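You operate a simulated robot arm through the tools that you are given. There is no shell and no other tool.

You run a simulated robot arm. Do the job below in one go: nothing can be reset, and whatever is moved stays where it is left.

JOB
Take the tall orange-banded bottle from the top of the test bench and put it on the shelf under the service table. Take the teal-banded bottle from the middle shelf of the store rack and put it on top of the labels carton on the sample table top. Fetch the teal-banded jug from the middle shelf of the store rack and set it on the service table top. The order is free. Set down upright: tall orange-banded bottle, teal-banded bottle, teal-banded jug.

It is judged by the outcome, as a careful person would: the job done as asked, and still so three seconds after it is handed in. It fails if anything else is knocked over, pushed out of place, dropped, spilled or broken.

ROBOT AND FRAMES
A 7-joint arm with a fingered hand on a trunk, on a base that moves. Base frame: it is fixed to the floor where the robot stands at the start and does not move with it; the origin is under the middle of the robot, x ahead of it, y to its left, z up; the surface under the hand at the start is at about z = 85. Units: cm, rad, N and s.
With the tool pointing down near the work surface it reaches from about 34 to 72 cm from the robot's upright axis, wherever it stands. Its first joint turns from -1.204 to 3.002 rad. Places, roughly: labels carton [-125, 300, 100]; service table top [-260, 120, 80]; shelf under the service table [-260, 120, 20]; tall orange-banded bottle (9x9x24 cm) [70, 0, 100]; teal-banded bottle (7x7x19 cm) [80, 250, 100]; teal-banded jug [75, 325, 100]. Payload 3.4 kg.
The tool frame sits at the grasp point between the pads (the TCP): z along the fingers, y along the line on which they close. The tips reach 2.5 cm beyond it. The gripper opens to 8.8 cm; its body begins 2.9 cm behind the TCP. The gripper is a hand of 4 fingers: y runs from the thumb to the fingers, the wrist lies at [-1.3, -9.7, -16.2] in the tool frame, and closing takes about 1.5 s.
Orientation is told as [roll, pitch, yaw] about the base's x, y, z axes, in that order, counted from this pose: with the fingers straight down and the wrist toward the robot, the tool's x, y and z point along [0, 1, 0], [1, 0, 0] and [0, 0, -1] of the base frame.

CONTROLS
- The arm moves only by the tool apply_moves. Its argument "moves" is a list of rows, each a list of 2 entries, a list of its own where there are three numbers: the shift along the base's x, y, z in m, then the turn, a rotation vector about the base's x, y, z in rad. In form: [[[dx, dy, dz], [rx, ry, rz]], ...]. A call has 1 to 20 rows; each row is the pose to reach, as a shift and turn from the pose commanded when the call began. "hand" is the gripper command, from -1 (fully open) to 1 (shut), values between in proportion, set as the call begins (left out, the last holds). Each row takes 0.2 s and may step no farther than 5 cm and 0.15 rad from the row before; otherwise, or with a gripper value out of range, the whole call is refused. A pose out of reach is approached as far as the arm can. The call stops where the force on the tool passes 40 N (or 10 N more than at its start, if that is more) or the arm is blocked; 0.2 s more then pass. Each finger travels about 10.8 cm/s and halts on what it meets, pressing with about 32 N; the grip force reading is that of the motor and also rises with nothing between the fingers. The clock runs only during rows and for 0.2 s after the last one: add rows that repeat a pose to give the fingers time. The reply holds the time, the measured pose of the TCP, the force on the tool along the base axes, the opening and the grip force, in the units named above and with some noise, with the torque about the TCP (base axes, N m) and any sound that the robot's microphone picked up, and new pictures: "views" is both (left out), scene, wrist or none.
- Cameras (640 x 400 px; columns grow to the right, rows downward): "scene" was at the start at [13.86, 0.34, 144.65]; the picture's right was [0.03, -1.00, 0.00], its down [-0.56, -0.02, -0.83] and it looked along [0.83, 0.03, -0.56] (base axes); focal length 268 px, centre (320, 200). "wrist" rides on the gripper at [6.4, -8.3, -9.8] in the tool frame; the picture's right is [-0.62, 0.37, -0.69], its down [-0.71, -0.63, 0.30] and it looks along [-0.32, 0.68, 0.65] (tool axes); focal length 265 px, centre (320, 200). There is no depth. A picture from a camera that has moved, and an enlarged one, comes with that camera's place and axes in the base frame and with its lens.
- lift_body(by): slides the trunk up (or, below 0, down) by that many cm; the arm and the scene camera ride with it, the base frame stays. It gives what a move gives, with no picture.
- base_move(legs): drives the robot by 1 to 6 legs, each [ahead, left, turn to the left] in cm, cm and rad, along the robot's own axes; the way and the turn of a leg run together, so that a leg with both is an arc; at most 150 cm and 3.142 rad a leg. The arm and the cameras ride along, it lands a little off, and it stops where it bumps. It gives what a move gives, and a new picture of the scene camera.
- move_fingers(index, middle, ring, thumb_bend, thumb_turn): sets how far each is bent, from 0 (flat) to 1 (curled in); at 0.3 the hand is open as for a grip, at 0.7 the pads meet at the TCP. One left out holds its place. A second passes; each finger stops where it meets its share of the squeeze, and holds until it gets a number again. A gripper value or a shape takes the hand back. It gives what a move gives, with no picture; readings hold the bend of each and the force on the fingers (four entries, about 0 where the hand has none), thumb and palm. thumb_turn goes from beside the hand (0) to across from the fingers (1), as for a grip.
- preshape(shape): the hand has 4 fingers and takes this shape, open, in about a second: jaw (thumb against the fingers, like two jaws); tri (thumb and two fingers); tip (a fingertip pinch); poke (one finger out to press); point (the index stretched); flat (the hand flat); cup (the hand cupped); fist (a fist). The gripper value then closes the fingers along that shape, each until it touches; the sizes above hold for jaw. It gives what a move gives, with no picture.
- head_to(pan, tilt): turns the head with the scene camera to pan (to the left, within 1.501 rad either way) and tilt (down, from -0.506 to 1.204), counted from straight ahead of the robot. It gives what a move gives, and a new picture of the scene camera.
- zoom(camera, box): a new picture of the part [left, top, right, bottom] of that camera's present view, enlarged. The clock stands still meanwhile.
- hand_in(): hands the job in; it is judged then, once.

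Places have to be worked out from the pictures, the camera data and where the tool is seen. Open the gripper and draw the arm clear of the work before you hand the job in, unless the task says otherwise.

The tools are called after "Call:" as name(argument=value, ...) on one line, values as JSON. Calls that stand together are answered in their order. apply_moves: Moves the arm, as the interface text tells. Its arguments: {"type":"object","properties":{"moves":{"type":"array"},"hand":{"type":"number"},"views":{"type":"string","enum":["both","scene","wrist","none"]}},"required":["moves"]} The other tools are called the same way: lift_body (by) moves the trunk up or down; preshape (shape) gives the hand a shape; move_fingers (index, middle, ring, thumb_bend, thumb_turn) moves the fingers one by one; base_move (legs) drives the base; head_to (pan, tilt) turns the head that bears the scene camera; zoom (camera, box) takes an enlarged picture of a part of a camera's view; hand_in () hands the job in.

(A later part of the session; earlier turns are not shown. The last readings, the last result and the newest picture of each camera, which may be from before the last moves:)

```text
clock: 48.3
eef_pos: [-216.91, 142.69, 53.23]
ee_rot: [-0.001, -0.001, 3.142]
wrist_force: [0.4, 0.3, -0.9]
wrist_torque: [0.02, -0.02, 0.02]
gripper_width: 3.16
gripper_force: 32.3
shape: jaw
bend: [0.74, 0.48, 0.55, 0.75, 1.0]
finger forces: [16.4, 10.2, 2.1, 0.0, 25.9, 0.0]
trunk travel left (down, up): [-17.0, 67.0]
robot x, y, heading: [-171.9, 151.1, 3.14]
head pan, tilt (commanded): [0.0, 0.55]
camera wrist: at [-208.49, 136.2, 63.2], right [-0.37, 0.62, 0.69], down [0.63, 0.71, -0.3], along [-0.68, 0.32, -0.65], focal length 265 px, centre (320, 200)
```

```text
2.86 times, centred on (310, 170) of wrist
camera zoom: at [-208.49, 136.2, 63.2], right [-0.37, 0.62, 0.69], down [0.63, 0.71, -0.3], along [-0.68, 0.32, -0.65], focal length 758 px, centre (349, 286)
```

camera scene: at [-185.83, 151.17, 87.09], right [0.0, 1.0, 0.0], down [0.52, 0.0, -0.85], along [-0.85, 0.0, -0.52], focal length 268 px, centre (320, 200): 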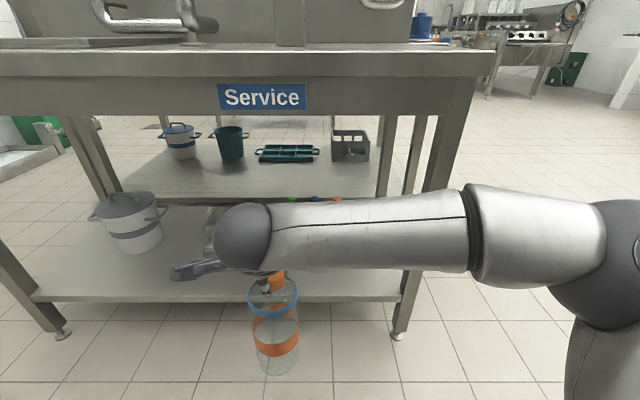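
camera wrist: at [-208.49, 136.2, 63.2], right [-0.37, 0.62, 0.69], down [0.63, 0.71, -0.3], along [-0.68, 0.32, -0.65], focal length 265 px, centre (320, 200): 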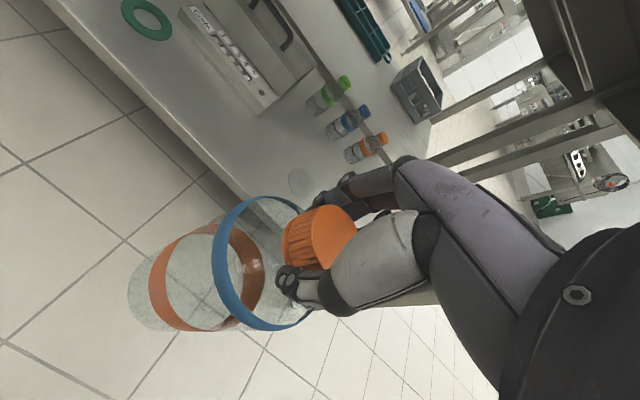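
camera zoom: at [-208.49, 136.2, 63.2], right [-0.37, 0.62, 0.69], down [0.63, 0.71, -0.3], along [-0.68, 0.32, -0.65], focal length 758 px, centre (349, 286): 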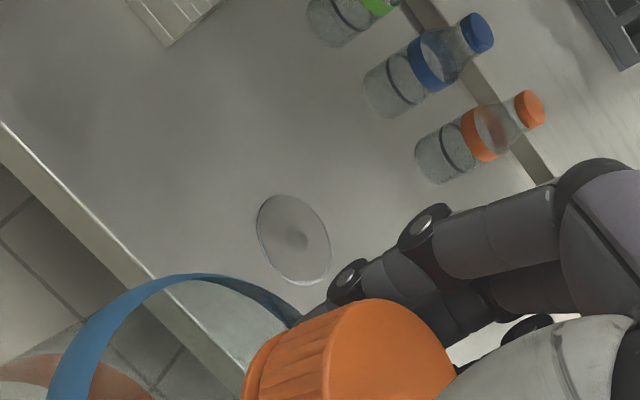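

A thin disc lies at about [-252, 151], a toolbox corner at about [-255, 133]; the free spot in front between them is around [-249.5, 140]. To keep the forearm away from the right table leg, I turn the robot a bit to the right and shift it left so that the arm reaches in obliquely.

Call:
base_move(legs=[[0, 0, -0.592], [-5.6, 46.1, 0]])

Call:
apply_moves(moves=[[[0, 0, 0], [0, 0, 0]]], views="wrist")

```text
clock: 52.7
eef_pos: [-235.12, 127.83, 53.32]
ee_rot: [0.0, -0.002, 2.548]
wrist_force: [0.1, 0.3, 0.0]
wrist_torque: [0.01, 0.0, -0.01]
gripper_width: 3.14
gripper_force: 31.9
shape: jaw
bend: [0.74, 0.48, 0.55, 0.75, 1.0]
finger forces: [16.5, 10.1, 2.1, 0.0, 26.0, 0.1]
trunk travel left (down, up): [-17.0, 67.0]
robot x, y, heading: [-193.12, 109.72, 2.546]
head pan, tilt (commanded): [0.0, 0.55]
camera scene: at [-204.6, 117.55, 87.09], right [0.56, 0.83, 0.0], down [0.43, -0.29, -0.85], along [-0.71, 0.48, -0.52], focal length 268 px, centre (320, 200)
```

scene: 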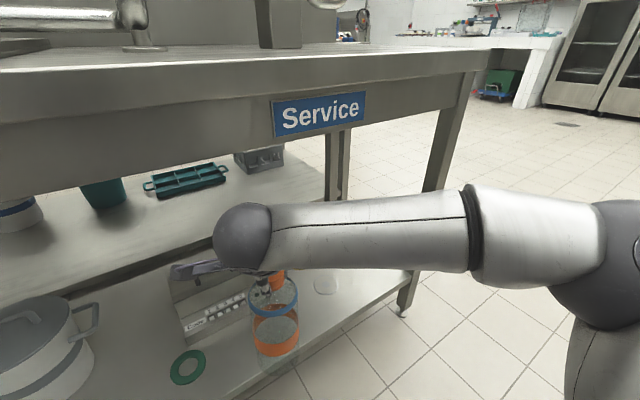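

```text
clock: 53.1
eef_pos: [-235.07, 127.84, 53.32]
ee_rot: [0.0, -0.001, 2.548]
wrist_force: [0.2, -0.7, -0.6]
wrist_torque: [-0.02, -0.02, 0.0]
gripper_width: 3.17
gripper_force: 32.3
shape: jaw
bend: [0.74, 0.48, 0.55, 0.75, 1.0]
finger forces: [16.6, 10.1, 2.1, 0.0, 26.0, 0.0]
trunk travel left (down, up): [-17.0, 67.0]
robot x, y, heading: [-192.98, 109.52, 2.548]
head pan, tilt (commanded): [0.0, 0.55]
camera wrist: at [-231.72, 117.8, 63.2], right [0.04, 0.72, 0.69], down [0.92, 0.24, -0.3], along [-0.39, 0.65, -0.65], focal length 265 px, centre (320, 200)
```

wrist: 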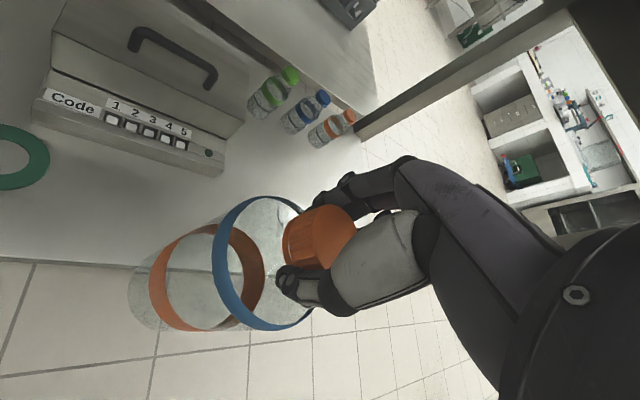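

The spot [-247.5, 140.5] keeps clear of both the disc and the toolbox. I first lower the hand 7 cm so that the wrist passes well below the apron, then reach in horizontally.

Call:
apply_moves(moves=[[[0, 0, -0.025], [0, 0, 0]], [[0, 0, -0.05], [0, 0, 0]], [[0, 0, -0.07], [0, 0, 0]], [[-0.02, 0.02, -0.07], [0, 0, 0]], [[-0.04, 0.04, -0.07], [0, 0, 0]], [[-0.06, 0.06, -0.07], [0, 0, 0]], [[-0.08, 0.08, -0.07], [0, 0, 0]], [[-0.1, 0.1, -0.07], [0, 0, 0]], [[-0.115, 0.115, -0.07], [0, 0, 0]], [[-0.124, 0.127, -0.07], [0, 0, 0]]])

```text
clock: 55.3
eef_pos: [-247.62, 140.54, 46.26]
ee_rot: [0.0, -0.001, 2.547]
wrist_force: [0.0, 0.2, -0.7]
wrist_torque: [-0.03, 0.0, -0.02]
gripper_width: 3.12
gripper_force: 31.6
shape: jaw
bend: [0.74, 0.48, 0.55, 0.75, 1.0]
finger forces: [16.7, 10.1, 2.2, 0.1, 26.1, 0.1]
trunk travel left (down, up): [-17.0, 67.0]
robot x, y, heading: [-193.04, 109.64, 2.551]
head pan, tilt (commanded): [0.0, 0.55]
camera scene: at [-204.61, 117.55, 87.09], right [0.56, 0.83, 0.0], down [0.43, -0.29, -0.85], along [-0.71, 0.48, -0.52], focal length 268 px, centre (320, 200)
camera wrist: at [-244.09, 130.58, 56.1], right [0.04, 0.72, 0.69], down [0.92, 0.24, -0.3], along [-0.39, 0.65, -0.65], focal length 265 px, centre (320, 200)
```

scene: 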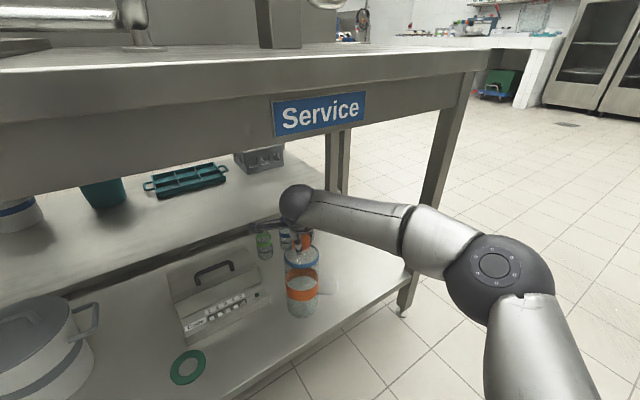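
wrist: 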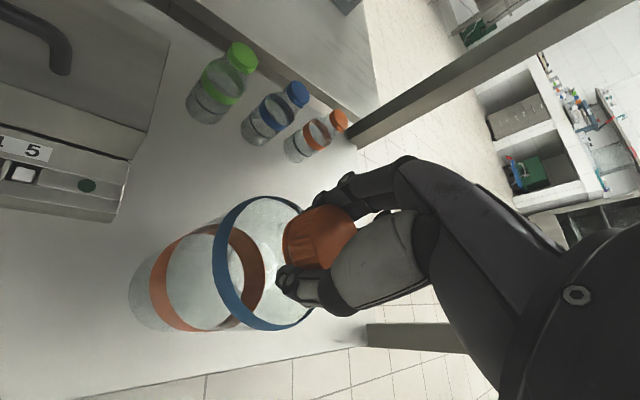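

The bottle is now over the shelf. I zoom to check its gap to the disc and the shelf edge before lowering.

Call:
zoom(camera="scene", box=[160, 180, 440, 380])

Call:
zoom(camera="wrist", box=[80, 120, 400, 400])

```text
2.00 times, centred on (300, 280) of scene
camera zoom: at [-204.61, 117.55, 87.09], right [0.56, 0.83, 0.0], down [0.43, -0.29, -0.85], along [-0.71, 0.48, -0.52], focal length 535 px, centre (360, 40)
```

zoom: 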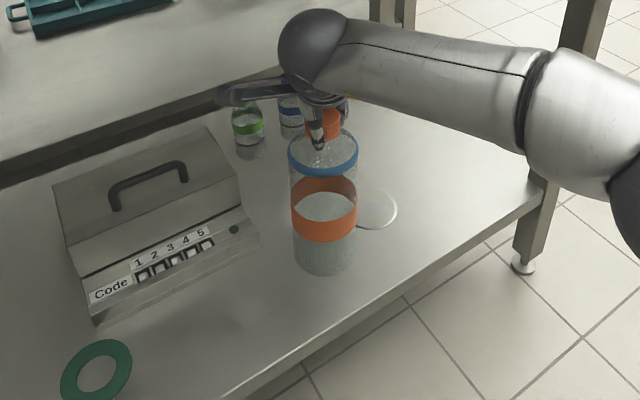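

```text
1.43 times, centred on (240, 260) of wrist
camera zoom: at [-244.09, 130.58, 56.1], right [0.04, 0.72, 0.69], down [0.92, 0.24, -0.3], along [-0.39, 0.65, -0.65], focal length 379 px, centre (434, 114)
```

zoom: 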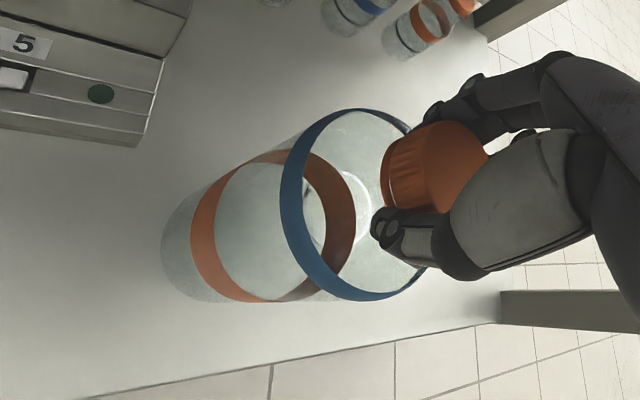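

Gaps look right (about 3–4 cm to the disc, more to the toolbox). I lower it gently toward the shelf.

Call:
apply_moves(moves=[[[0, 0, -0.01], [0, 0, 0]], [[0, 0, -0.018], [0, 0, 0]], [[0, 0, -0.024], [0, 0, 0]], [[0, 0, -0.027], [0, 0, 0]]], views="none")

Call:
apply_moves(moves=[[[0, 0, -0.003], [0, 0, 0]], [[0, 0, -0.003], [0, 0, 0]]], views="scene")

```text
clock: 56.1
eef_pos: [-247.77, 140.41, 45.18]
ee_rot: [0.01, -0.021, 2.549]
wrist_force: [1.7, -1.1, 16.4]
wrist_torque: [0.07, -0.03, 0.0]
gripper_width: 3.18
gripper_force: 31.3
shape: jaw
bend: [0.74, 0.49, 0.55, 0.76, 1.0]
finger forces: [19.8, 13.8, 2.1, 0.0, 35.1, 0.0]
trunk travel left (down, up): [-17.0, 67.0]
robot x, y, heading: [-193.36, 109.65, 2.548]
head pan, tilt (commanded): [0.0, 0.55]
stopped in row 4: the force on the tool passed its limit at 44 N (the readings are from after the stop); the commanded pose is now the measured one
```

```text
clock: 56.7
eef_pos: [-247.61, 140.43, 44.99]
ee_rot: [0.01, -0.025, 2.546]
wrist_force: [4.9, -3.5, 36.5]
wrist_torque: [0.13, 0.04, -0.01]
gripper_width: 3.23
gripper_force: 31.9
shape: jaw
bend: [0.74, 0.48, 0.56, 0.75, 1.0]
finger forces: [27.0, 15.0, 1.8, 0.0, 42.6, 0.1]
trunk travel left (down, up): [-17.0, 67.0]
robot x, y, heading: [-192.9, 109.67, 2.551]
head pan, tilt (commanded): [0.0, 0.55]
camera scene: at [-204.18, 117.29, 87.21], right [0.56, 0.83, 0.0], down [0.43, -0.29, -0.86], along [-0.71, 0.48, -0.52], focal length 268 px, centre (320, 200)
```

scene: 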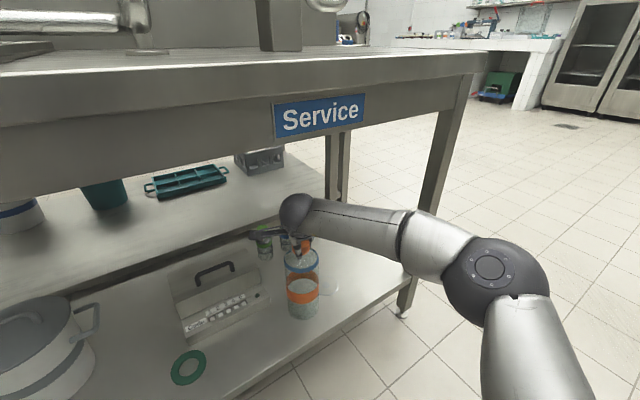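

The bottle met the shelf at TCP z of about 45.1, a bit higher than expected. I ease up slightly to relieve the load before opening.

Call:
apply_moves(moves=[[[0, 0, 0.002], [0, 0, 0]], [[0, 0, 0.003], [-0.005, 0.012, 0]], [[0, 0, 0.004], [-0.008, 0.02, 0]], [[0, 0, 0.004], [-0.008, 0.02, 0]]], views="wrist")

Call:
zoom(camera="scene", box=[220, 180, 380, 350])

```text
clock: 57.7
eef_pos: [-247.52, 140.46, 45.15]
ee_rot: [0.026, -0.029, 2.548]
wrist_force: [4.2, -3.7, 26.1]
wrist_torque: [-0.13, -0.47, -0.07]
gripper_width: 3.21
gripper_force: 31.7
shape: jaw
bend: [0.74, 0.48, 0.56, 0.76, 1.0]
finger forces: [17.2, 12.9, 1.8, 0.1, 47.6, 0.0]
trunk travel left (down, up): [-17.0, 67.0]
robot x, y, heading: [-193.06, 109.43, 2.546]
head pan, tilt (commanded): [0.0, 0.55]
camera wrist: at [-243.8, 130.46, 54.89], right [0.07, 0.72, 0.69], down [0.91, 0.24, -0.34], along [-0.41, 0.65, -0.64], focal length 265 px, centre (320, 200)
```

wrist: 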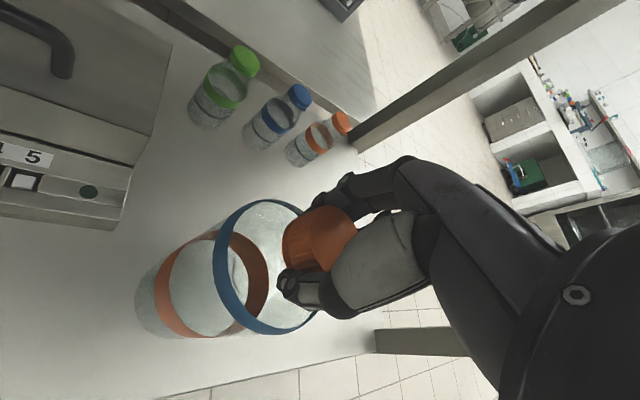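

```text
2.35 times, centred on (300, 265) of scene
camera zoom: at [-204.28, 117.35, 87.16], right [0.56, 0.83, 0.0], down [0.43, -0.29, -0.86], along [-0.71, 0.48, -0.52], focal length 630 px, centre (367, 47)
```

zoom: 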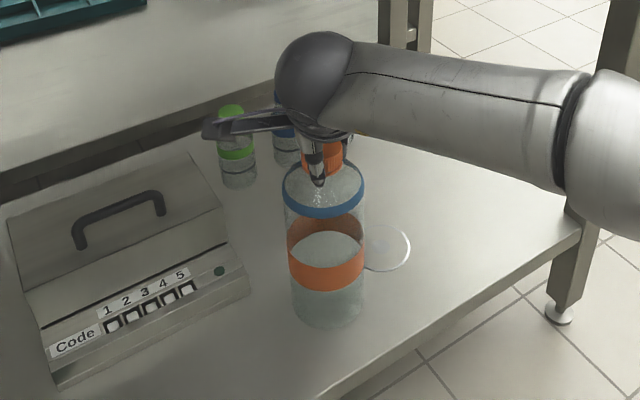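

The small tilt correction went the wrong way (the reported angles are in the turned frame). I undo it and raise a little more to unload the bottle.

Call:
apply_moves(moves=[[[0, 0, 0.003], [0.002, -0.015, 0]], [[0, 0, 0.006], [0.005, -0.03, 0]], [[0, 0, 0.006], [0.005, -0.039, 0]], [[0, 0, 0.006], [0.005, -0.039, 0]]], views="none")

```text
clock: 58.7
eef_pos: [-247.83, 140.53, 45.25]
ee_rot: [-0.003, 0.007, 2.548]
wrist_force: [-1.0, 0.8, 2.9]
wrist_torque: [0.16, 0.29, 0.0]
gripper_width: 3.16
gripper_force: 32.2
shape: jaw
bend: [0.74, 0.48, 0.56, 0.76, 1.0]
finger forces: [20.5, 11.6, 1.8, 0.0, 27.0, 0.0]
trunk travel left (down, up): [-17.0, 67.0]
robot x, y, heading: [-192.86, 109.22, 2.545]
head pan, tilt (commanded): [0.0, 0.55]
```

Upright now with almost no load on the tool. I open the hand and hold still while the fingers clear the cap.

Call:
apply_moves(moves=[[[0, 0, 0], [0, 0, 0]], [[0, 0, 0], [0, 0, 0]], [[0, 0, 0], [0, 0, 0]], [[0, 0, 0], [0, 0, 0]], [[0, 0, 0], [0, 0, 0]], [[0, 0, 0], [0, 0, 0]], [[0, 0, 0], [0, 0, 0]]], hand=-1)

Call:
zoom(camera="scene", box=[220, 180, 380, 350])

```text
clock: 60.3
eef_pos: [-247.8, 140.55, 45.22]
ee_rot: [-0.002, 0.005, 2.549]
wrist_force: [0.2, -0.3, 1.0]
wrist_torque: [-0.04, 0.01, -0.02]
gripper_width: 8.76
gripper_force: 0.0
shape: jaw
bend: [0.3, 0.3, 0.3, 0.3, 0.98]
finger forces: [0.1, 0.1, 0.1, 0.0, 0.1, 0.0]
trunk travel left (down, up): [-17.0, 67.0]
robot x, y, heading: [-193.07, 109.56, 2.547]
head pan, tilt (commanded): [0.0, 0.55]
camera scene: at [-204.59, 117.54, 87.09], right [0.56, 0.83, 0.0], down [0.43, -0.29, -0.85], along [-0.71, 0.48, -0.52], focal length 268 px, centre (320, 200)
camera wrist: at [-244.41, 130.55, 55.24], right [0.04, 0.72, 0.69], down [0.92, 0.24, -0.3], along [-0.38, 0.65, -0.66], focal length 265 px, centre (320, 200)
```

scene: 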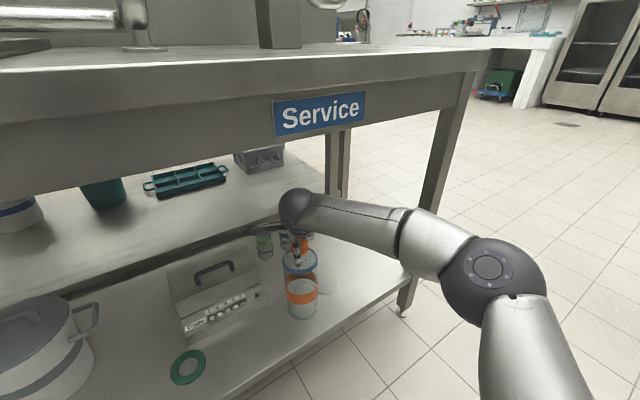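
wrist: 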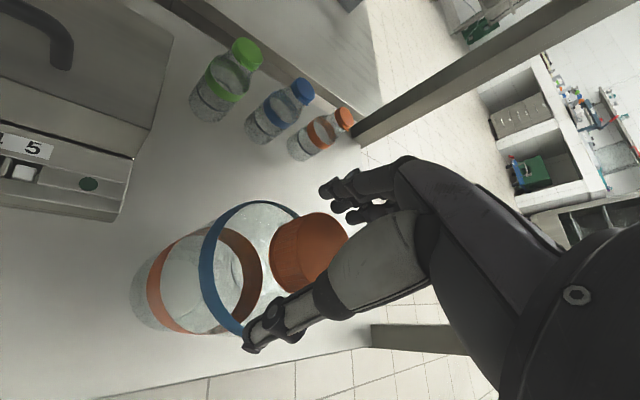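

```text
2.35 times, centred on (300, 265) of scene
camera zoom: at [-204.59, 117.54, 87.09], right [0.56, 0.83, 0.0], down [0.43, -0.29, -0.85], along [-0.71, 0.48, -0.52], focal length 630 px, centre (367, 47)
```

zoom: 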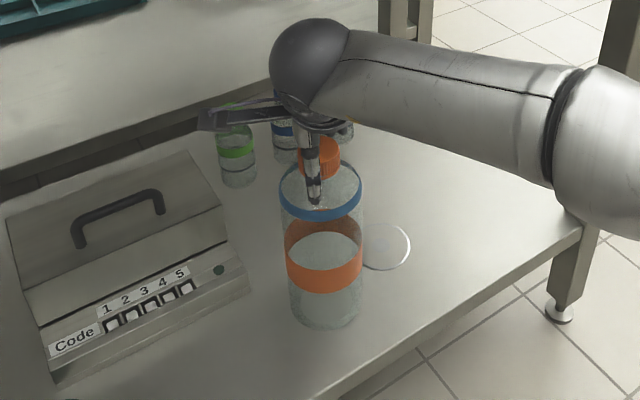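

The bottle stands free and upright. I raise the hand 5 cm (still below the apron) and draw it back out the way it came.

Call:
apply_moves(moves=[[[0, 0, 0.015], [0, 0, 0]], [[0, 0, 0.03], [0, 0, 0]], [[0, 0, 0.045], [0, 0, 0]], [[0, 0, 0.052], [0, 0, 0]], [[0.015, -0.012, 0.053], [0, 0, 0]], [[0.03, -0.03, 0.053], [0, 0, 0]], [[0.055, -0.055, 0.053], [0, 0, 0]], [[0.085, -0.085, 0.053], [0, 0, 0]], [[0.115, -0.115, 0.053], [0, 0, 0]], [[0.14, -0.13, 0.053], [0, 0, 0]], [[0.165, -0.14, 0.053], [0, 0, 0]]])

```text
clock: 62.7
eef_pos: [-231.13, 126.51, 50.61]
ee_rot: [-0.001, 0.006, 2.549]
wrist_force: [0.1, 0.4, 0.4]
wrist_torque: [-0.01, -0.04, -0.01]
gripper_width: 8.79
gripper_force: 0.0
shape: jaw
bend: [0.3, 0.3, 0.3, 0.3, 0.98]
finger forces: [0.0, 0.0, 0.1, 0.1, 0.1, 0.1]
trunk travel left (down, up): [-17.0, 67.0]
robot x, y, heading: [-192.8, 109.58, 2.543]
head pan, tilt (commanded): [0.0, 0.55]
camera scene: at [-204.6, 117.54, 87.09], right [0.56, 0.83, 0.0], down [0.43, -0.29, -0.85], along [-0.71, 0.48, -0.52], focal length 268 px, centre (320, 200)
camera wrist: at [-227.83, 116.53, 60.52], right [0.04, 0.72, 0.69], down [0.92, 0.24, -0.3], along [-0.38, 0.65, -0.66], focal length 265 px, centre (320, 200)
```

scene: 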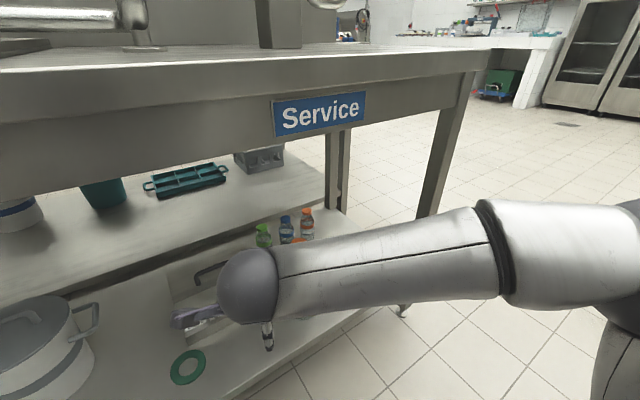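
wrist: 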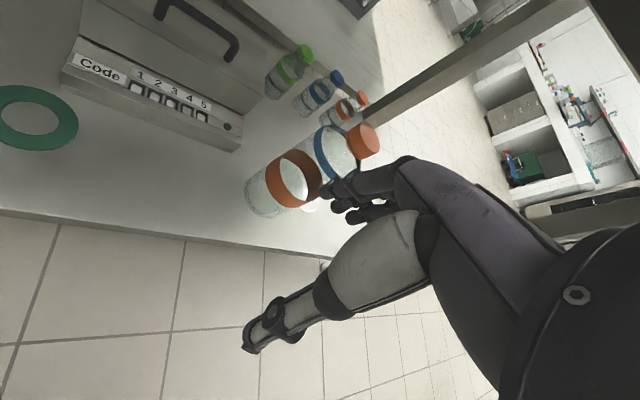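

The orange-banded bottle stands upright on the shelf. I back away from the table, then raise the trunk again.

Call:
base_move(legs=[[-30, 0, 0]])

Call:
lift_body(by=60)

Call:
head_to(pan=-0.3, tilt=0.6)

Call:
zoom(camera="scene", box=[0, 120, 320, 400])

```text
clock: 64.8
eef_pos: [-205.86, 109.69, 50.59]
ee_rot: [-0.002, 0.005, 2.544]
wrist_force: [-0.7, -0.4, -0.4]
wrist_torque: [0.0, -0.05, 0.01]
gripper_width: 8.8
gripper_force: 0.1
shape: jaw
bend: [0.3, 0.3, 0.3, 0.3, 0.98]
finger forces: [0.0, 0.1, 0.1, 0.0, 0.0, 0.0]
trunk travel left (down, up): [-17.0, 67.0]
robot x, y, heading: [-167.58, 92.39, 2.547]
head pan, tilt (commanded): [0.0, 0.55]
camera scene: at [-179.28, 100.47, 87.09], right [0.56, 0.83, 0.0], down [0.43, -0.29, -0.85], along [-0.7, 0.48, -0.52], focal length 268 px, centre (320, 200)
```

scene: 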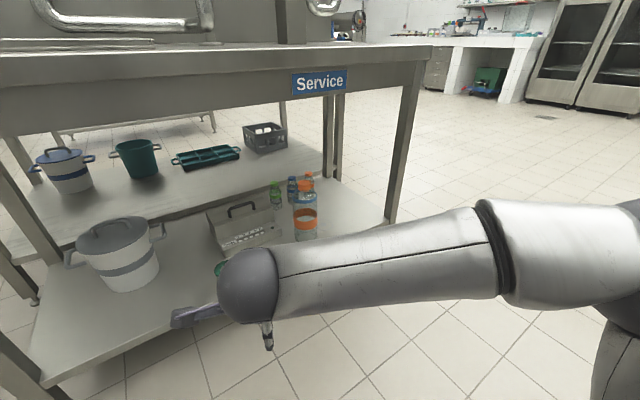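

```text
refused: 60 is not a number from -40 to 40
```

```text
clock: 65.6
eef_pos: [-205.84, 109.65, 50.67]
ee_rot: [0.0, 0.005, 2.545]
wrist_force: [-0.4, -0.5, 0.2]
wrist_torque: [0.01, 0.01, -0.03]
gripper_width: 8.78
gripper_force: 0.1
shape: jaw
bend: [0.3, 0.3, 0.3, 0.3, 0.98]
finger forces: [0.0, 0.0, 0.1, 0.0, 0.0, 0.0]
trunk travel left (down, up): [-17.0, 67.0]
robot x, y, heading: [-167.76, 92.48, 2.545]
head pan, tilt (commanded): [-0.3, 0.6]
camera scene: at [-177.37, 102.32, 86.64], right [0.78, 0.62, 0.0], down [0.35, -0.44, -0.83], along [-0.51, 0.65, -0.56], focal length 268 px, centre (320, 200)
```

scene: 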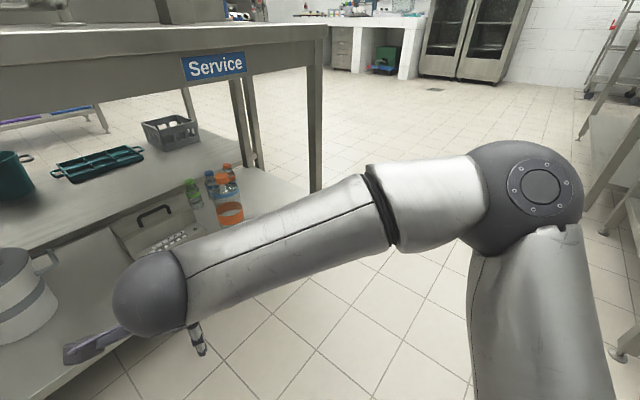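

```text
1.43 times, centred on (160, 260) of scene
camera zoom: at [-177.37, 102.32, 86.64], right [0.78, 0.62, 0.0], down [0.35, -0.44, -0.83], along [-0.51, 0.65, -0.56], focal length 382 px, centre (549, 114)
```

zoom: 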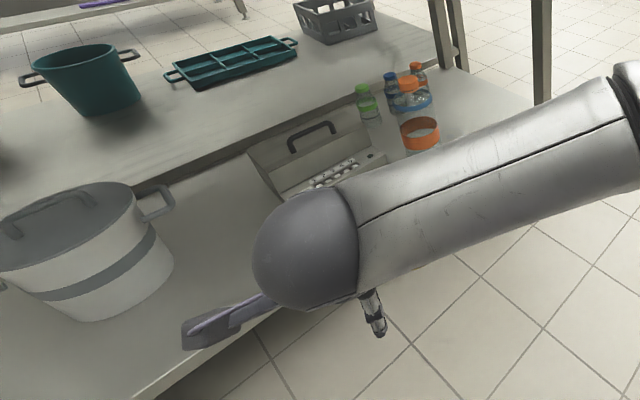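

The first bottle is done. I raise the trunk in two steps and drive around the near table towards the rack.

Call:
lift_body(by=40)

Call:
lift_body(by=20)

Call:
base_move(legs=[[0, 0, -0.975], [12, -76, 0], [12, -76, 0]])

```text
clock: 69.4
eef_pos: [-205.79, 109.66, 90.64]
ee_rot: [-0.002, 0.006, 2.546]
wrist_force: [-0.4, -0.2, -0.9]
wrist_torque: [0.03, -0.01, 0.01]
gripper_width: 8.77
gripper_force: 0.0
shape: jaw
bend: [0.3, 0.3, 0.3, 0.3, 0.98]
finger forces: [0.0, 0.0, 0.1, 0.0, 0.0, 0.0]
trunk travel left (down, up): [-57.0, 27.0]
robot x, y, heading: [-167.38, 92.31, 2.546]
head pan, tilt (commanded): [-0.3, 0.6]
```

```text
clock: 71.6
eef_pos: [-205.95, 109.57, 110.68]
ee_rot: [-0.001, 0.005, 2.545]
wrist_force: [-0.1, 0.2, 0.2]
wrist_torque: [0.03, 0.01, 0.03]
gripper_width: 8.76
gripper_force: 0.1
shape: jaw
bend: [0.3, 0.3, 0.3, 0.3, 0.98]
finger forces: [0.0, 0.0, 0.0, 0.1, 0.0, 0.1]
trunk travel left (down, up): [-77.0, 7.0]
robot x, y, heading: [-167.87, 92.53, 2.546]
head pan, tilt (commanded): [-0.3, 0.6]
```

```text
clock: 82.0
eef_pos: [-23.48, 157.6, 110.66]
ee_rot: [-0.002, 0.007, 1.574]
wrist_force: [0.0, -0.9, -0.2]
wrist_torque: [-0.01, -0.01, 0.01]
gripper_width: 8.76
gripper_force: 0.0
shape: jaw
bend: [0.3, 0.3, 0.3, 0.3, 0.98]
finger forces: [0.0, 0.0, 0.0, 0.0, 0.0, 0.1]
trunk travel left (down, up): [-77.0, 7.0]
robot x, y, heading: [-16.2, 116.87, 1.576]
head pan, tilt (commanded): [-0.3, 0.6]
camera scene: at [-13.39, 129.98, 146.64], right [0.96, -0.29, 0.0], down [-0.17, -0.54, -0.82], along [0.24, 0.79, -0.57], focal length 268 px, centre (320, 200)
```

scene: 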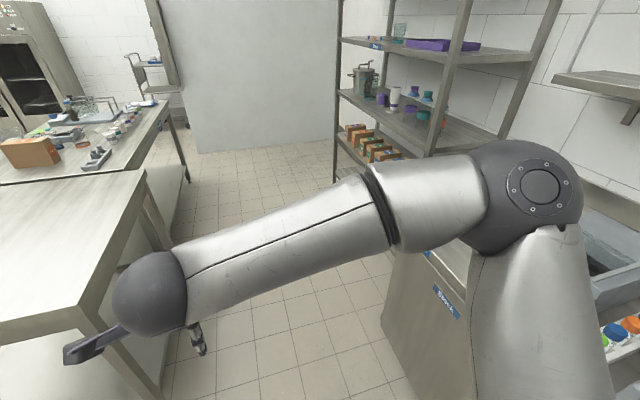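

The corridor ahead is clear. I drive on to stand in front of the rack and look to the right at its middle shelf.

Call:
base_move(legs=[[75, 0, 0], [75, 0, 0]])

Call:
head_to(pan=-1.3, tilt=0.5)

```text
clock: 89.8
eef_pos: [-23.22, 308.91, 110.49]
ee_rot: [-0.004, 0.005, 1.563]
wrist_force: [0.1, 0.6, 0.1]
wrist_torque: [-0.01, -0.01, -0.01]
gripper_width: 8.77
gripper_force: 0.0
shape: jaw
bend: [0.3, 0.3, 0.3, 0.3, 0.98]
finger forces: [0.0, 0.0, 0.0, 0.0, 0.2, 0.0]
trunk travel left (down, up): [-77.0, 7.0]
robot x, y, heading: [-16.8, 268.12, 1.563]
head pan, tilt (commanded): [-0.3, 0.6]
camera scene: at [-13.46, 281.2, 146.64], right [0.95, -0.3, 0.0], down [-0.17, -0.54, -0.82], along [0.25, 0.79, -0.57], focal length 268 px, centre (320, 200)
```

scene: 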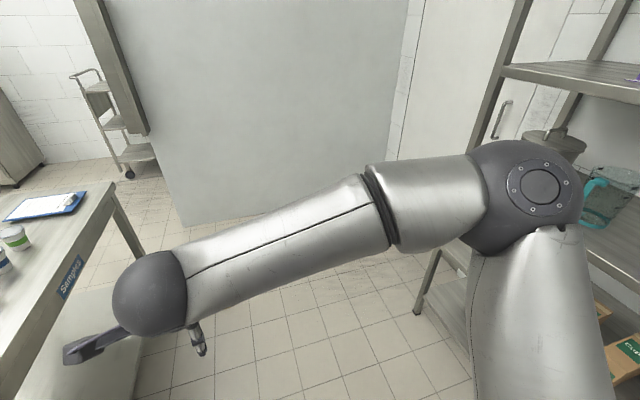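

```text
clock: 91.0
eef_pos: [-23.37, 308.91, 110.64]
ee_rot: [-0.003, 0.005, 1.563]
wrist_force: [0.1, 0.1, -0.4]
wrist_torque: [0.02, 0.01, -0.01]
gripper_width: 8.77
gripper_force: 0.0
shape: jaw
bend: [0.3, 0.3, 0.3, 0.3, 0.98]
finger forces: [0.1, 0.1, 0.0, 0.0, 0.0, 0.1]
trunk travel left (down, up): [-77.0, 7.0]
robot x, y, heading: [-16.3, 267.8, 1.563]
head pan, tilt (commanded): [-1.3, 0.499]
camera scene: at [-7.35, 275.13, 147.55], right [0.26, -0.97, 0.0], down [-0.46, -0.12, -0.88], along [0.85, 0.23, -0.48], focal length 268 px, centre (320, 200)
```

scene: 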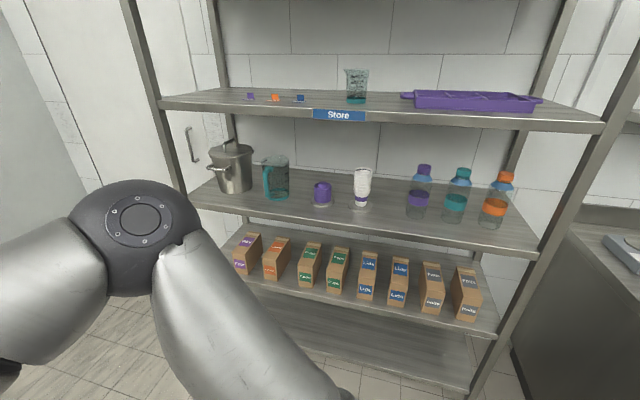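

The jug with the teal handle and the purple, teal and orange bottles are on the middle shelf. I zoom in on them.

Call:
zoom(camera="scene", box=[200, 120, 380, 240])

Call:
zoom(camera="scene", box=[370, 130, 550, 260])

```text
3.33 times, centred on (290, 180) of scene
camera zoom: at [-7.35, 275.13, 147.55], right [0.26, -0.97, 0.0], down [-0.46, -0.12, -0.88], along [0.85, 0.23, -0.48], focal length 892 px, centre (420, 267)
```

zoom: 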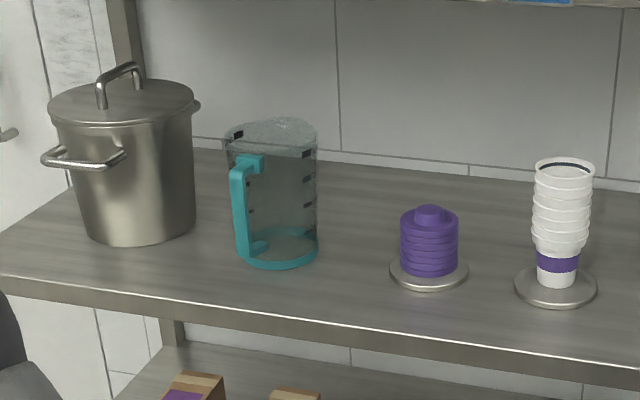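

```text
3.08 times, centred on (460, 195) of scene
camera zoom: at [-7.35, 275.13, 147.55], right [0.26, -0.97, 0.0], down [-0.46, -0.12, -0.88], along [0.85, 0.23, -0.48], focal length 824 px, centre (-111, 215)
```

zoom: 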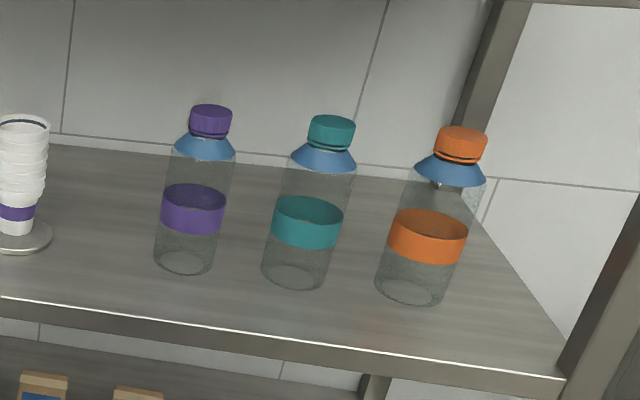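

The teal bottle stands at roughly [83, 250] between purple and orange ones about 12.5 cm away each; shelf near z = 95 with another shelf about 130 above, so a level hand from the front is needed. I turn the robot to face the rack.

Call:
base_move(legs=[[0, 0, -1.563]])

Call:
head_to(pan=0.0, tilt=0.45)

```text
clock: 95.3
eef_pos: [25.08, 273.99, 110.68]
ee_rot: [-0.001, 0.005, -0.026]
wrist_force: [0.3, -0.7, 0.5]
wrist_torque: [0.01, -0.02, 0.0]
gripper_width: 8.77
gripper_force: 0.0
shape: jaw
bend: [0.3, 0.3, 0.3, 0.3, 0.98]
finger forces: [0.1, 0.1, 0.1, 0.0, 0.0, 0.0]
trunk travel left (down, up): [-77.0, 7.0]
robot x, y, heading: [-15.93, 267.69, -0.026]
head pan, tilt (commanded): [-1.3, 0.499]
camera scene: at [-8.98, 258.78, 147.55], right [-0.97, -0.24, 0.0], down [-0.12, 0.46, -0.88], along [0.21, -0.85, -0.48], focal length 268 px, centre (320, 200)
```

scene: 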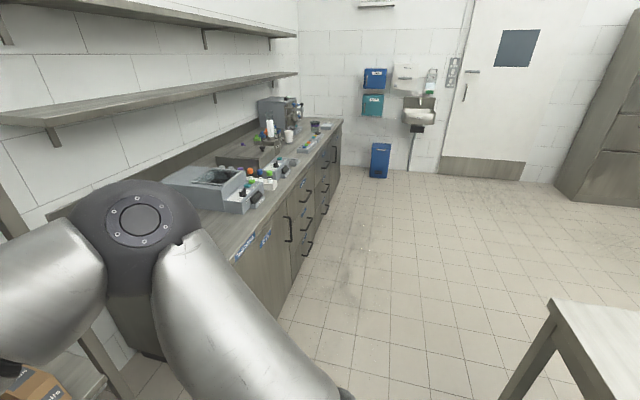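

```text
clock: 96.8
eef_pos: [25.1, 273.97, 110.66]
ee_rot: [0.0, 0.006, -0.027]
wrist_force: [-0.2, -0.1, -0.2]
wrist_torque: [0.02, 0.01, -0.02]
gripper_width: 8.8
gripper_force: 0.0
shape: jaw
bend: [0.3, 0.3, 0.3, 0.3, 0.98]
finger forces: [0.0, 0.1, 0.0, 0.0, 0.1, 0.1]
trunk travel left (down, up): [-77.0, 7.0]
robot x, y, heading: [-16.23, 267.83, -0.025]
head pan, tilt (commanded): [0.0, 0.45]
camera scene: at [-1.99, 267.37, 148.0], right [-0.03, -1.0, 0.0], down [-0.44, 0.01, -0.9], along [0.9, -0.02, -0.44], focal length 268 px, centre (320, 200)
```

scene: 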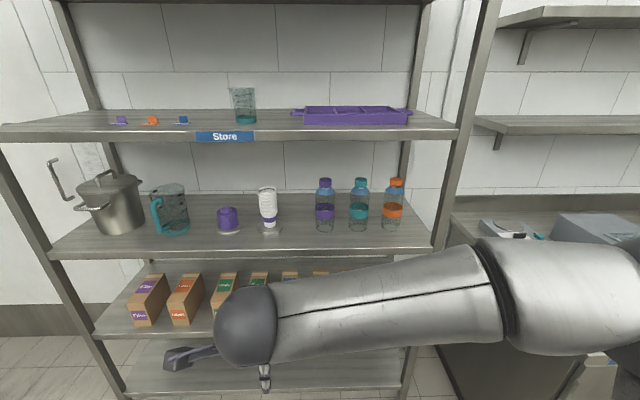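

Call:
zoom(camera="scene", box=[280, 140, 460, 260])

Call:
zoom(camera="scene", box=[70, 140, 290, 270])

```text
3.33 times, centred on (370, 200) of scene
camera zoom: at [-1.99, 267.37, 148.0], right [-0.03, -1.0, 0.0], down [-0.44, 0.01, -0.9], along [0.9, -0.02, -0.44], focal length 892 px, centre (153, 200)
```

zoom: 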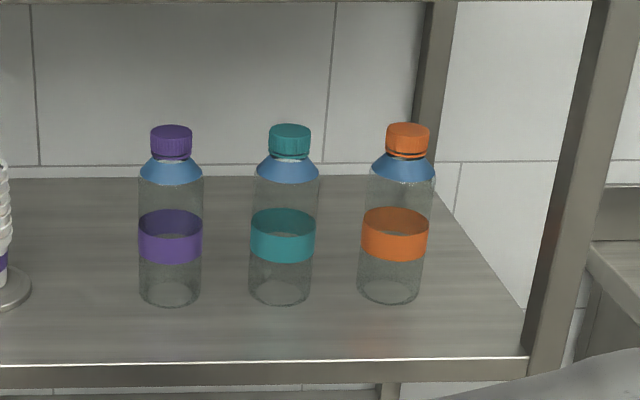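

```text
2.91 times, centred on (180, 205) of scene
camera zoom: at [-1.99, 267.37, 148.0], right [-0.03, -1.0, 0.0], down [-0.44, 0.01, -0.9], along [0.9, -0.02, -0.44], focal length 779 px, centre (727, 186)
```

zoom: 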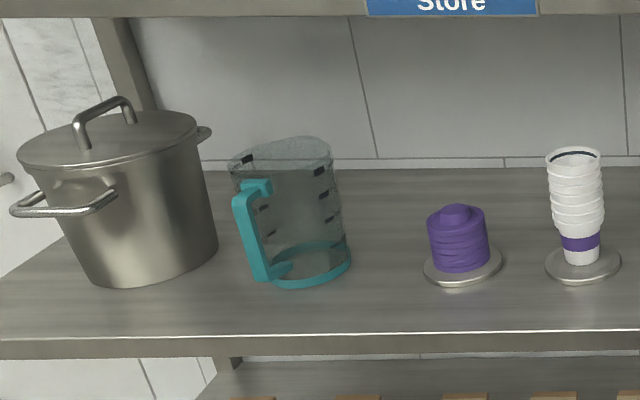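

Combining both views: teal bottle at about [83.0, 250.8], body 7 cm wide, shelf at z 95.3 with its front edge at x = 70, upper shelf underside at about 131. A level hand (fingers pointing at the rack, closing sideways) is best, so I test that orientation in the free space in front of the rack.

Call:
apply_moves(moves=[[[0.02, 0, 0], [0.0806, -0.0806, -0.0806]], [[0.04, 0, 0], [0.1612, -0.1612, -0.1612]], [[0.06, 0, 0], [0.2418, -0.2418, -0.2418]], [[0.08, 0, 0], [0.3224, -0.3224, -0.3224]], [[0.1, 0, 0], [0.403, -0.403, -0.403]], [[0.12, 0, 0], [0.4836, -0.4836, -0.4836]], [[0.13, 0, 0], [0.5642, -0.5642, -0.5642]], [[0.14, 0, 0], [0.6448, -0.6448, -0.6448]], [[0.15, 0, 0], [0.7254, -0.7254, -0.7254]], [[0.15, 0, 0], [0.806, -0.806, -0.806]]], hand=-1)

```text
clock: 99.0
eef_pos: [40.11, 274.06, 110.66]
ee_rot: [1.084, -0.272, -1.092]
wrist_force: [-0.4, 0.1, 0.0]
wrist_torque: [-0.02, 0.02, 0.0]
gripper_width: 8.77
gripper_force: 0.0
shape: jaw
bend: [0.3, 0.3, 0.3, 0.3, 0.98]
finger forces: [0.0, 0.0, 0.0, 0.1, 0.0, 0.1]
trunk travel left (down, up): [-77.0, 7.0]
robot x, y, heading: [-15.95, 267.64, -0.024]
head pan, tilt (commanded): [0.0, 0.45]
camera scene: at [-1.97, 267.45, 148.0], right [-0.03, -1.0, 0.0], down [-0.44, 0.01, -0.9], along [0.9, -0.02, -0.44], focal length 268 px, centre (320, 200)
camera wrist: at [30.16, 280.94, 118.37], right [-0.61, -0.78, -0.12], down [-0.24, 0.32, -0.91], along [0.76, -0.53, -0.39], focal length 265 px, centre (320, 200)
```

scene: 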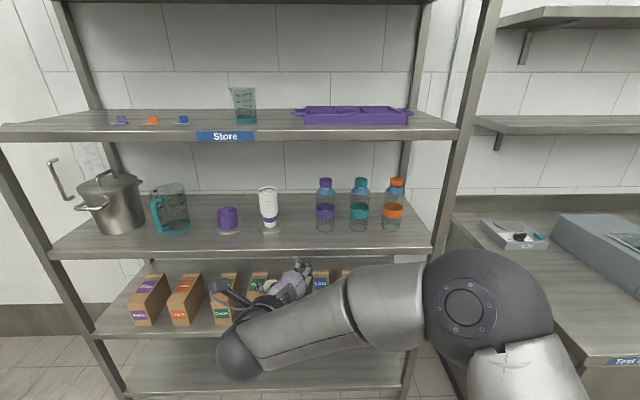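
wrist: 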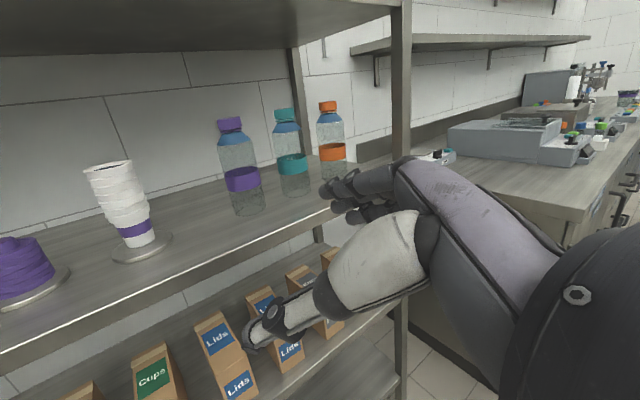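

The arm follows well. I complete the turn to the level pose.

Call:
apply_moves(moves=[[[0, 0, 0], [0.0806, -0.0806, -0.0806]], [[0, 0, 0], [0.1612, -0.1612, -0.1612]], [[0, 0, 0], [0.2418, -0.2418, -0.2418]], [[0, 0, 0], [0.3224, -0.3224, -0.3224]], [[0, 0, 0], [0.403, -0.403, -0.403]]], hand=-1)

```text
clock: 100.2
eef_pos: [40.17, 274.02, 110.58]
ee_rot: [1.57, 0.028, -1.568]
wrist_force: [0.3, 0.4, -0.1]
wrist_torque: [-0.02, 0.01, 0.04]
gripper_width: 8.77
gripper_force: 0.1
shape: jaw
bend: [0.3, 0.3, 0.3, 0.3, 0.98]
finger forces: [0.0, 0.0, 0.0, 0.0, 0.1, 0.0]
trunk travel left (down, up): [-77.0, 7.0]
robot x, y, heading: [-16.3, 268.17, -0.027]
head pan, tilt (commanded): [0.0, 0.45]
camera scene: at [-1.94, 267.43, 148.0], right [-0.03, -1.0, 0.0], down [-0.44, 0.01, -0.9], along [0.9, -0.02, -0.44], focal length 268 px, centre (320, 200)
camera wrist: at [30.39, 282.06, 117.33], right [-0.69, -0.35, -0.63], down [0.3, 0.65, -0.7], along [0.66, -0.67, -0.34], focal length 265 px, centre (320, 200)
```

scene: 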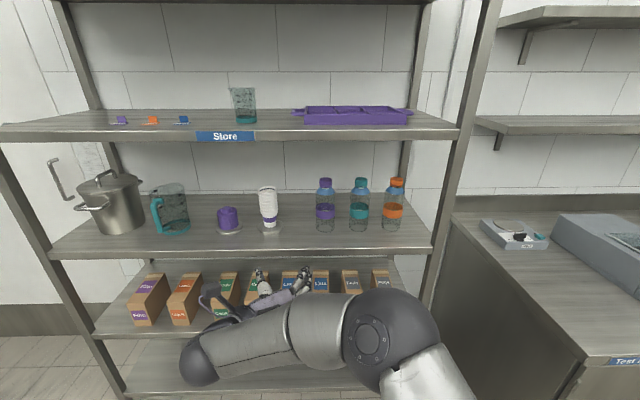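
wrist: 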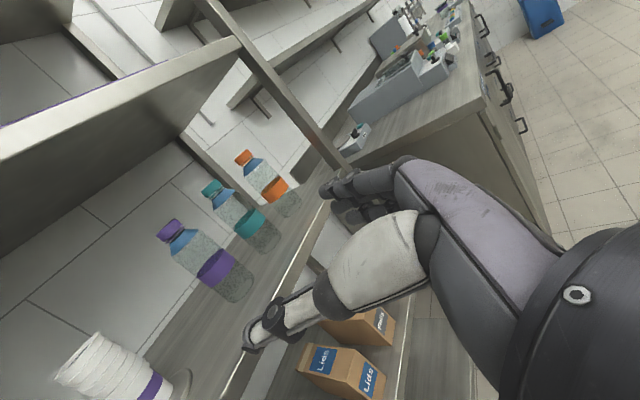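

The level pose is reachable: thumb left, fingers right, pointing at the rack. I drive the base closer so the hand comes in front of the teal bottle, still short of the shelf items.

Call:
base_move(legs=[[25.5, -21.3, 0.026]])

Call:
apply_moves(moves=[[[0, 0, 0], [0, 0, 0]]], views="wrist")

```text
clock: 102.3
eef_pos: [65.12, 254.05, 110.56]
ee_rot: [1.57, 0.026, -1.536]
wrist_force: [-0.3, 0.7, -0.7]
wrist_torque: [0.01, 0.01, 0.03]
gripper_width: 8.76
gripper_force: 0.0
shape: jaw
bend: [0.3, 0.3, 0.3, 0.3, 0.98]
finger forces: [0.0, 0.0, 0.0, 0.1, 0.0, 0.0]
trunk travel left (down, up): [-77.0, 7.0]
robot x, y, heading: [9.06, 246.01, -0.001]
head pan, tilt (commanded): [0.0, 0.45]
camera scene: at [23.31, 246.26, 148.0], right [0.0, -1.0, 0.0], down [-0.44, 0.0, -0.9], along [0.9, 0.0, -0.44], focal length 268 px, centre (320, 200)
```

scene: 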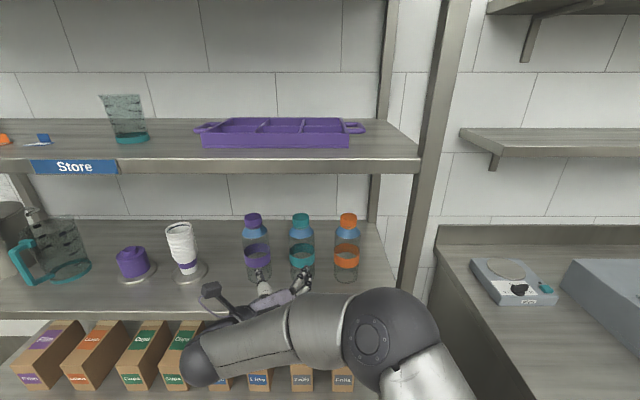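

```text
clock: 102.7
eef_pos: [65.19, 254.12, 110.6]
ee_rot: [1.569, 0.025, -1.536]
wrist_force: [-0.3, 0.4, -0.2]
wrist_torque: [0.03, 0.0, 0.02]
gripper_width: 8.75
gripper_force: 0.0
shape: jaw
bend: [0.3, 0.3, 0.3, 0.3, 0.98]
finger forces: [0.0, 0.0, 0.1, 0.1, 0.0, 0.0]
trunk travel left (down, up): [-77.0, 7.0]
robot x, y, heading: [9.08, 245.97, 0.006]
head pan, tilt (commanded): [0.0, 0.45]
camera wrist: at [55.14, 261.9, 117.34], right [-0.68, -0.38, -0.63], down [0.28, 0.66, -0.7], along [0.68, -0.65, -0.34], focal length 265 px, centre (320, 200)
```

wrist: 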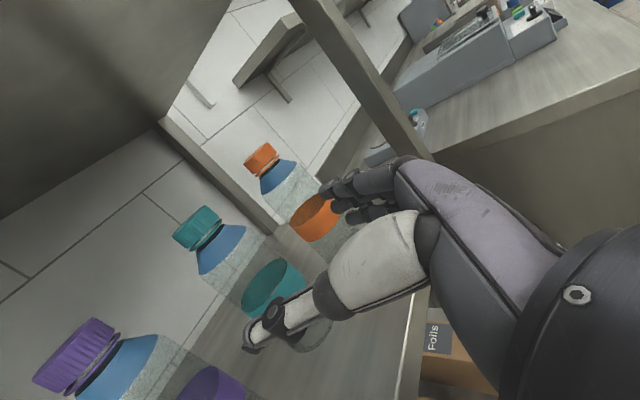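

Call:
zoom(camera="scene", box=[210, 180, 390, 310])

```text
3.08 times, centred on (300, 245) of scene
camera zoom: at [23.25, 246.31, 148.0], right [0.0, -1.0, 0.0], down [-0.44, 0.0, -0.9], along [0.9, 0.0, -0.44], focal length 824 px, centre (382, 62)
```

zoom: 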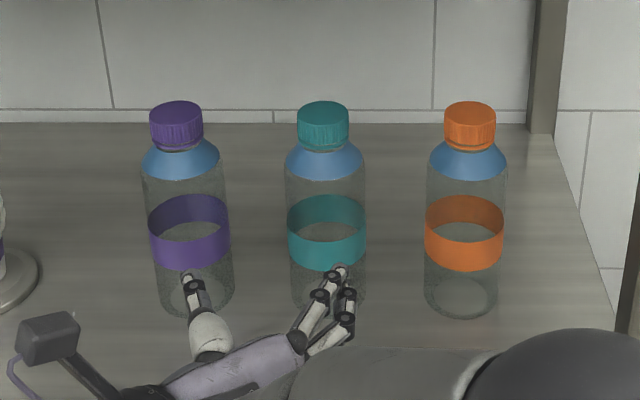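

This closer view puts the teal bottle at [83.2, 251.2], neighbours at y = 239.0 and 263.5. I line up the hand at y = 251.2, z = 104.8 and square its small yaw and tilt, still outside the rack.

Call:
apply_moves(moves=[[[0, -0.01, -0.02], [-0.008, 0, -0.012]], [[0, -0.02, -0.04], [-0.016, 0, -0.024]], [[0, -0.029, -0.058], [-0.025, 0, -0.035]], [[0, -0.029, -0.058], [-0.025, 0, -0.035]]], hand=-1)

Call:
zoom(camera="scene", box=[200, 180, 400, 330])

```text
clock: 103.7
eef_pos: [65.24, 251.16, 104.8]
ee_rot: [1.57, 0.001, -1.573]
wrist_force: [-0.5, 1.2, -0.6]
wrist_torque: [-0.02, 0.01, 0.03]
gripper_width: 8.75
gripper_force: 0.1
shape: jaw
bend: [0.3, 0.3, 0.3, 0.3, 0.98]
finger forces: [0.0, 0.0, 0.1, 0.1, 0.0, 0.0]
trunk travel left (down, up): [-77.0, 7.0]
robot x, y, heading: [9.57, 246.29, 0.002]
head pan, tilt (commanded): [0.0, 0.45]
camera scene: at [23.26, 246.3, 148.0], right [0.0, -1.0, 0.0], down [-0.44, 0.0, -0.9], along [0.9, 0.0, -0.44], focal length 268 px, centre (320, 200)
camera wrist: at [55.41, 259.52, 111.39], right [-0.69, -0.37, -0.62], down [0.3, 0.63, -0.71], along [0.65, -0.68, -0.33], focal length 265 px, centre (320, 200)
```

scene: 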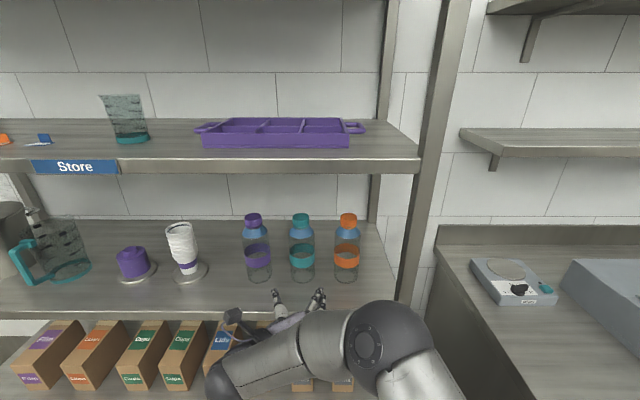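
wrist: 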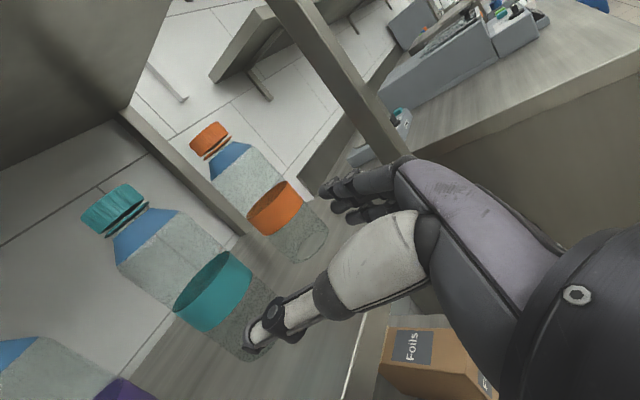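

```text
2.67 times, centred on (300, 255) of scene
camera zoom: at [23.26, 246.3, 148.0], right [0.0, -1.0, 0.0], down [-0.44, 0.0, -0.9], along [0.9, 0.0, -0.44], focal length 714 px, centre (373, 53)
```

zoom: 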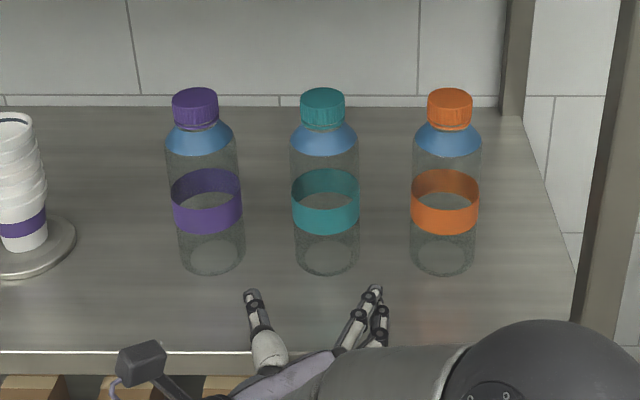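

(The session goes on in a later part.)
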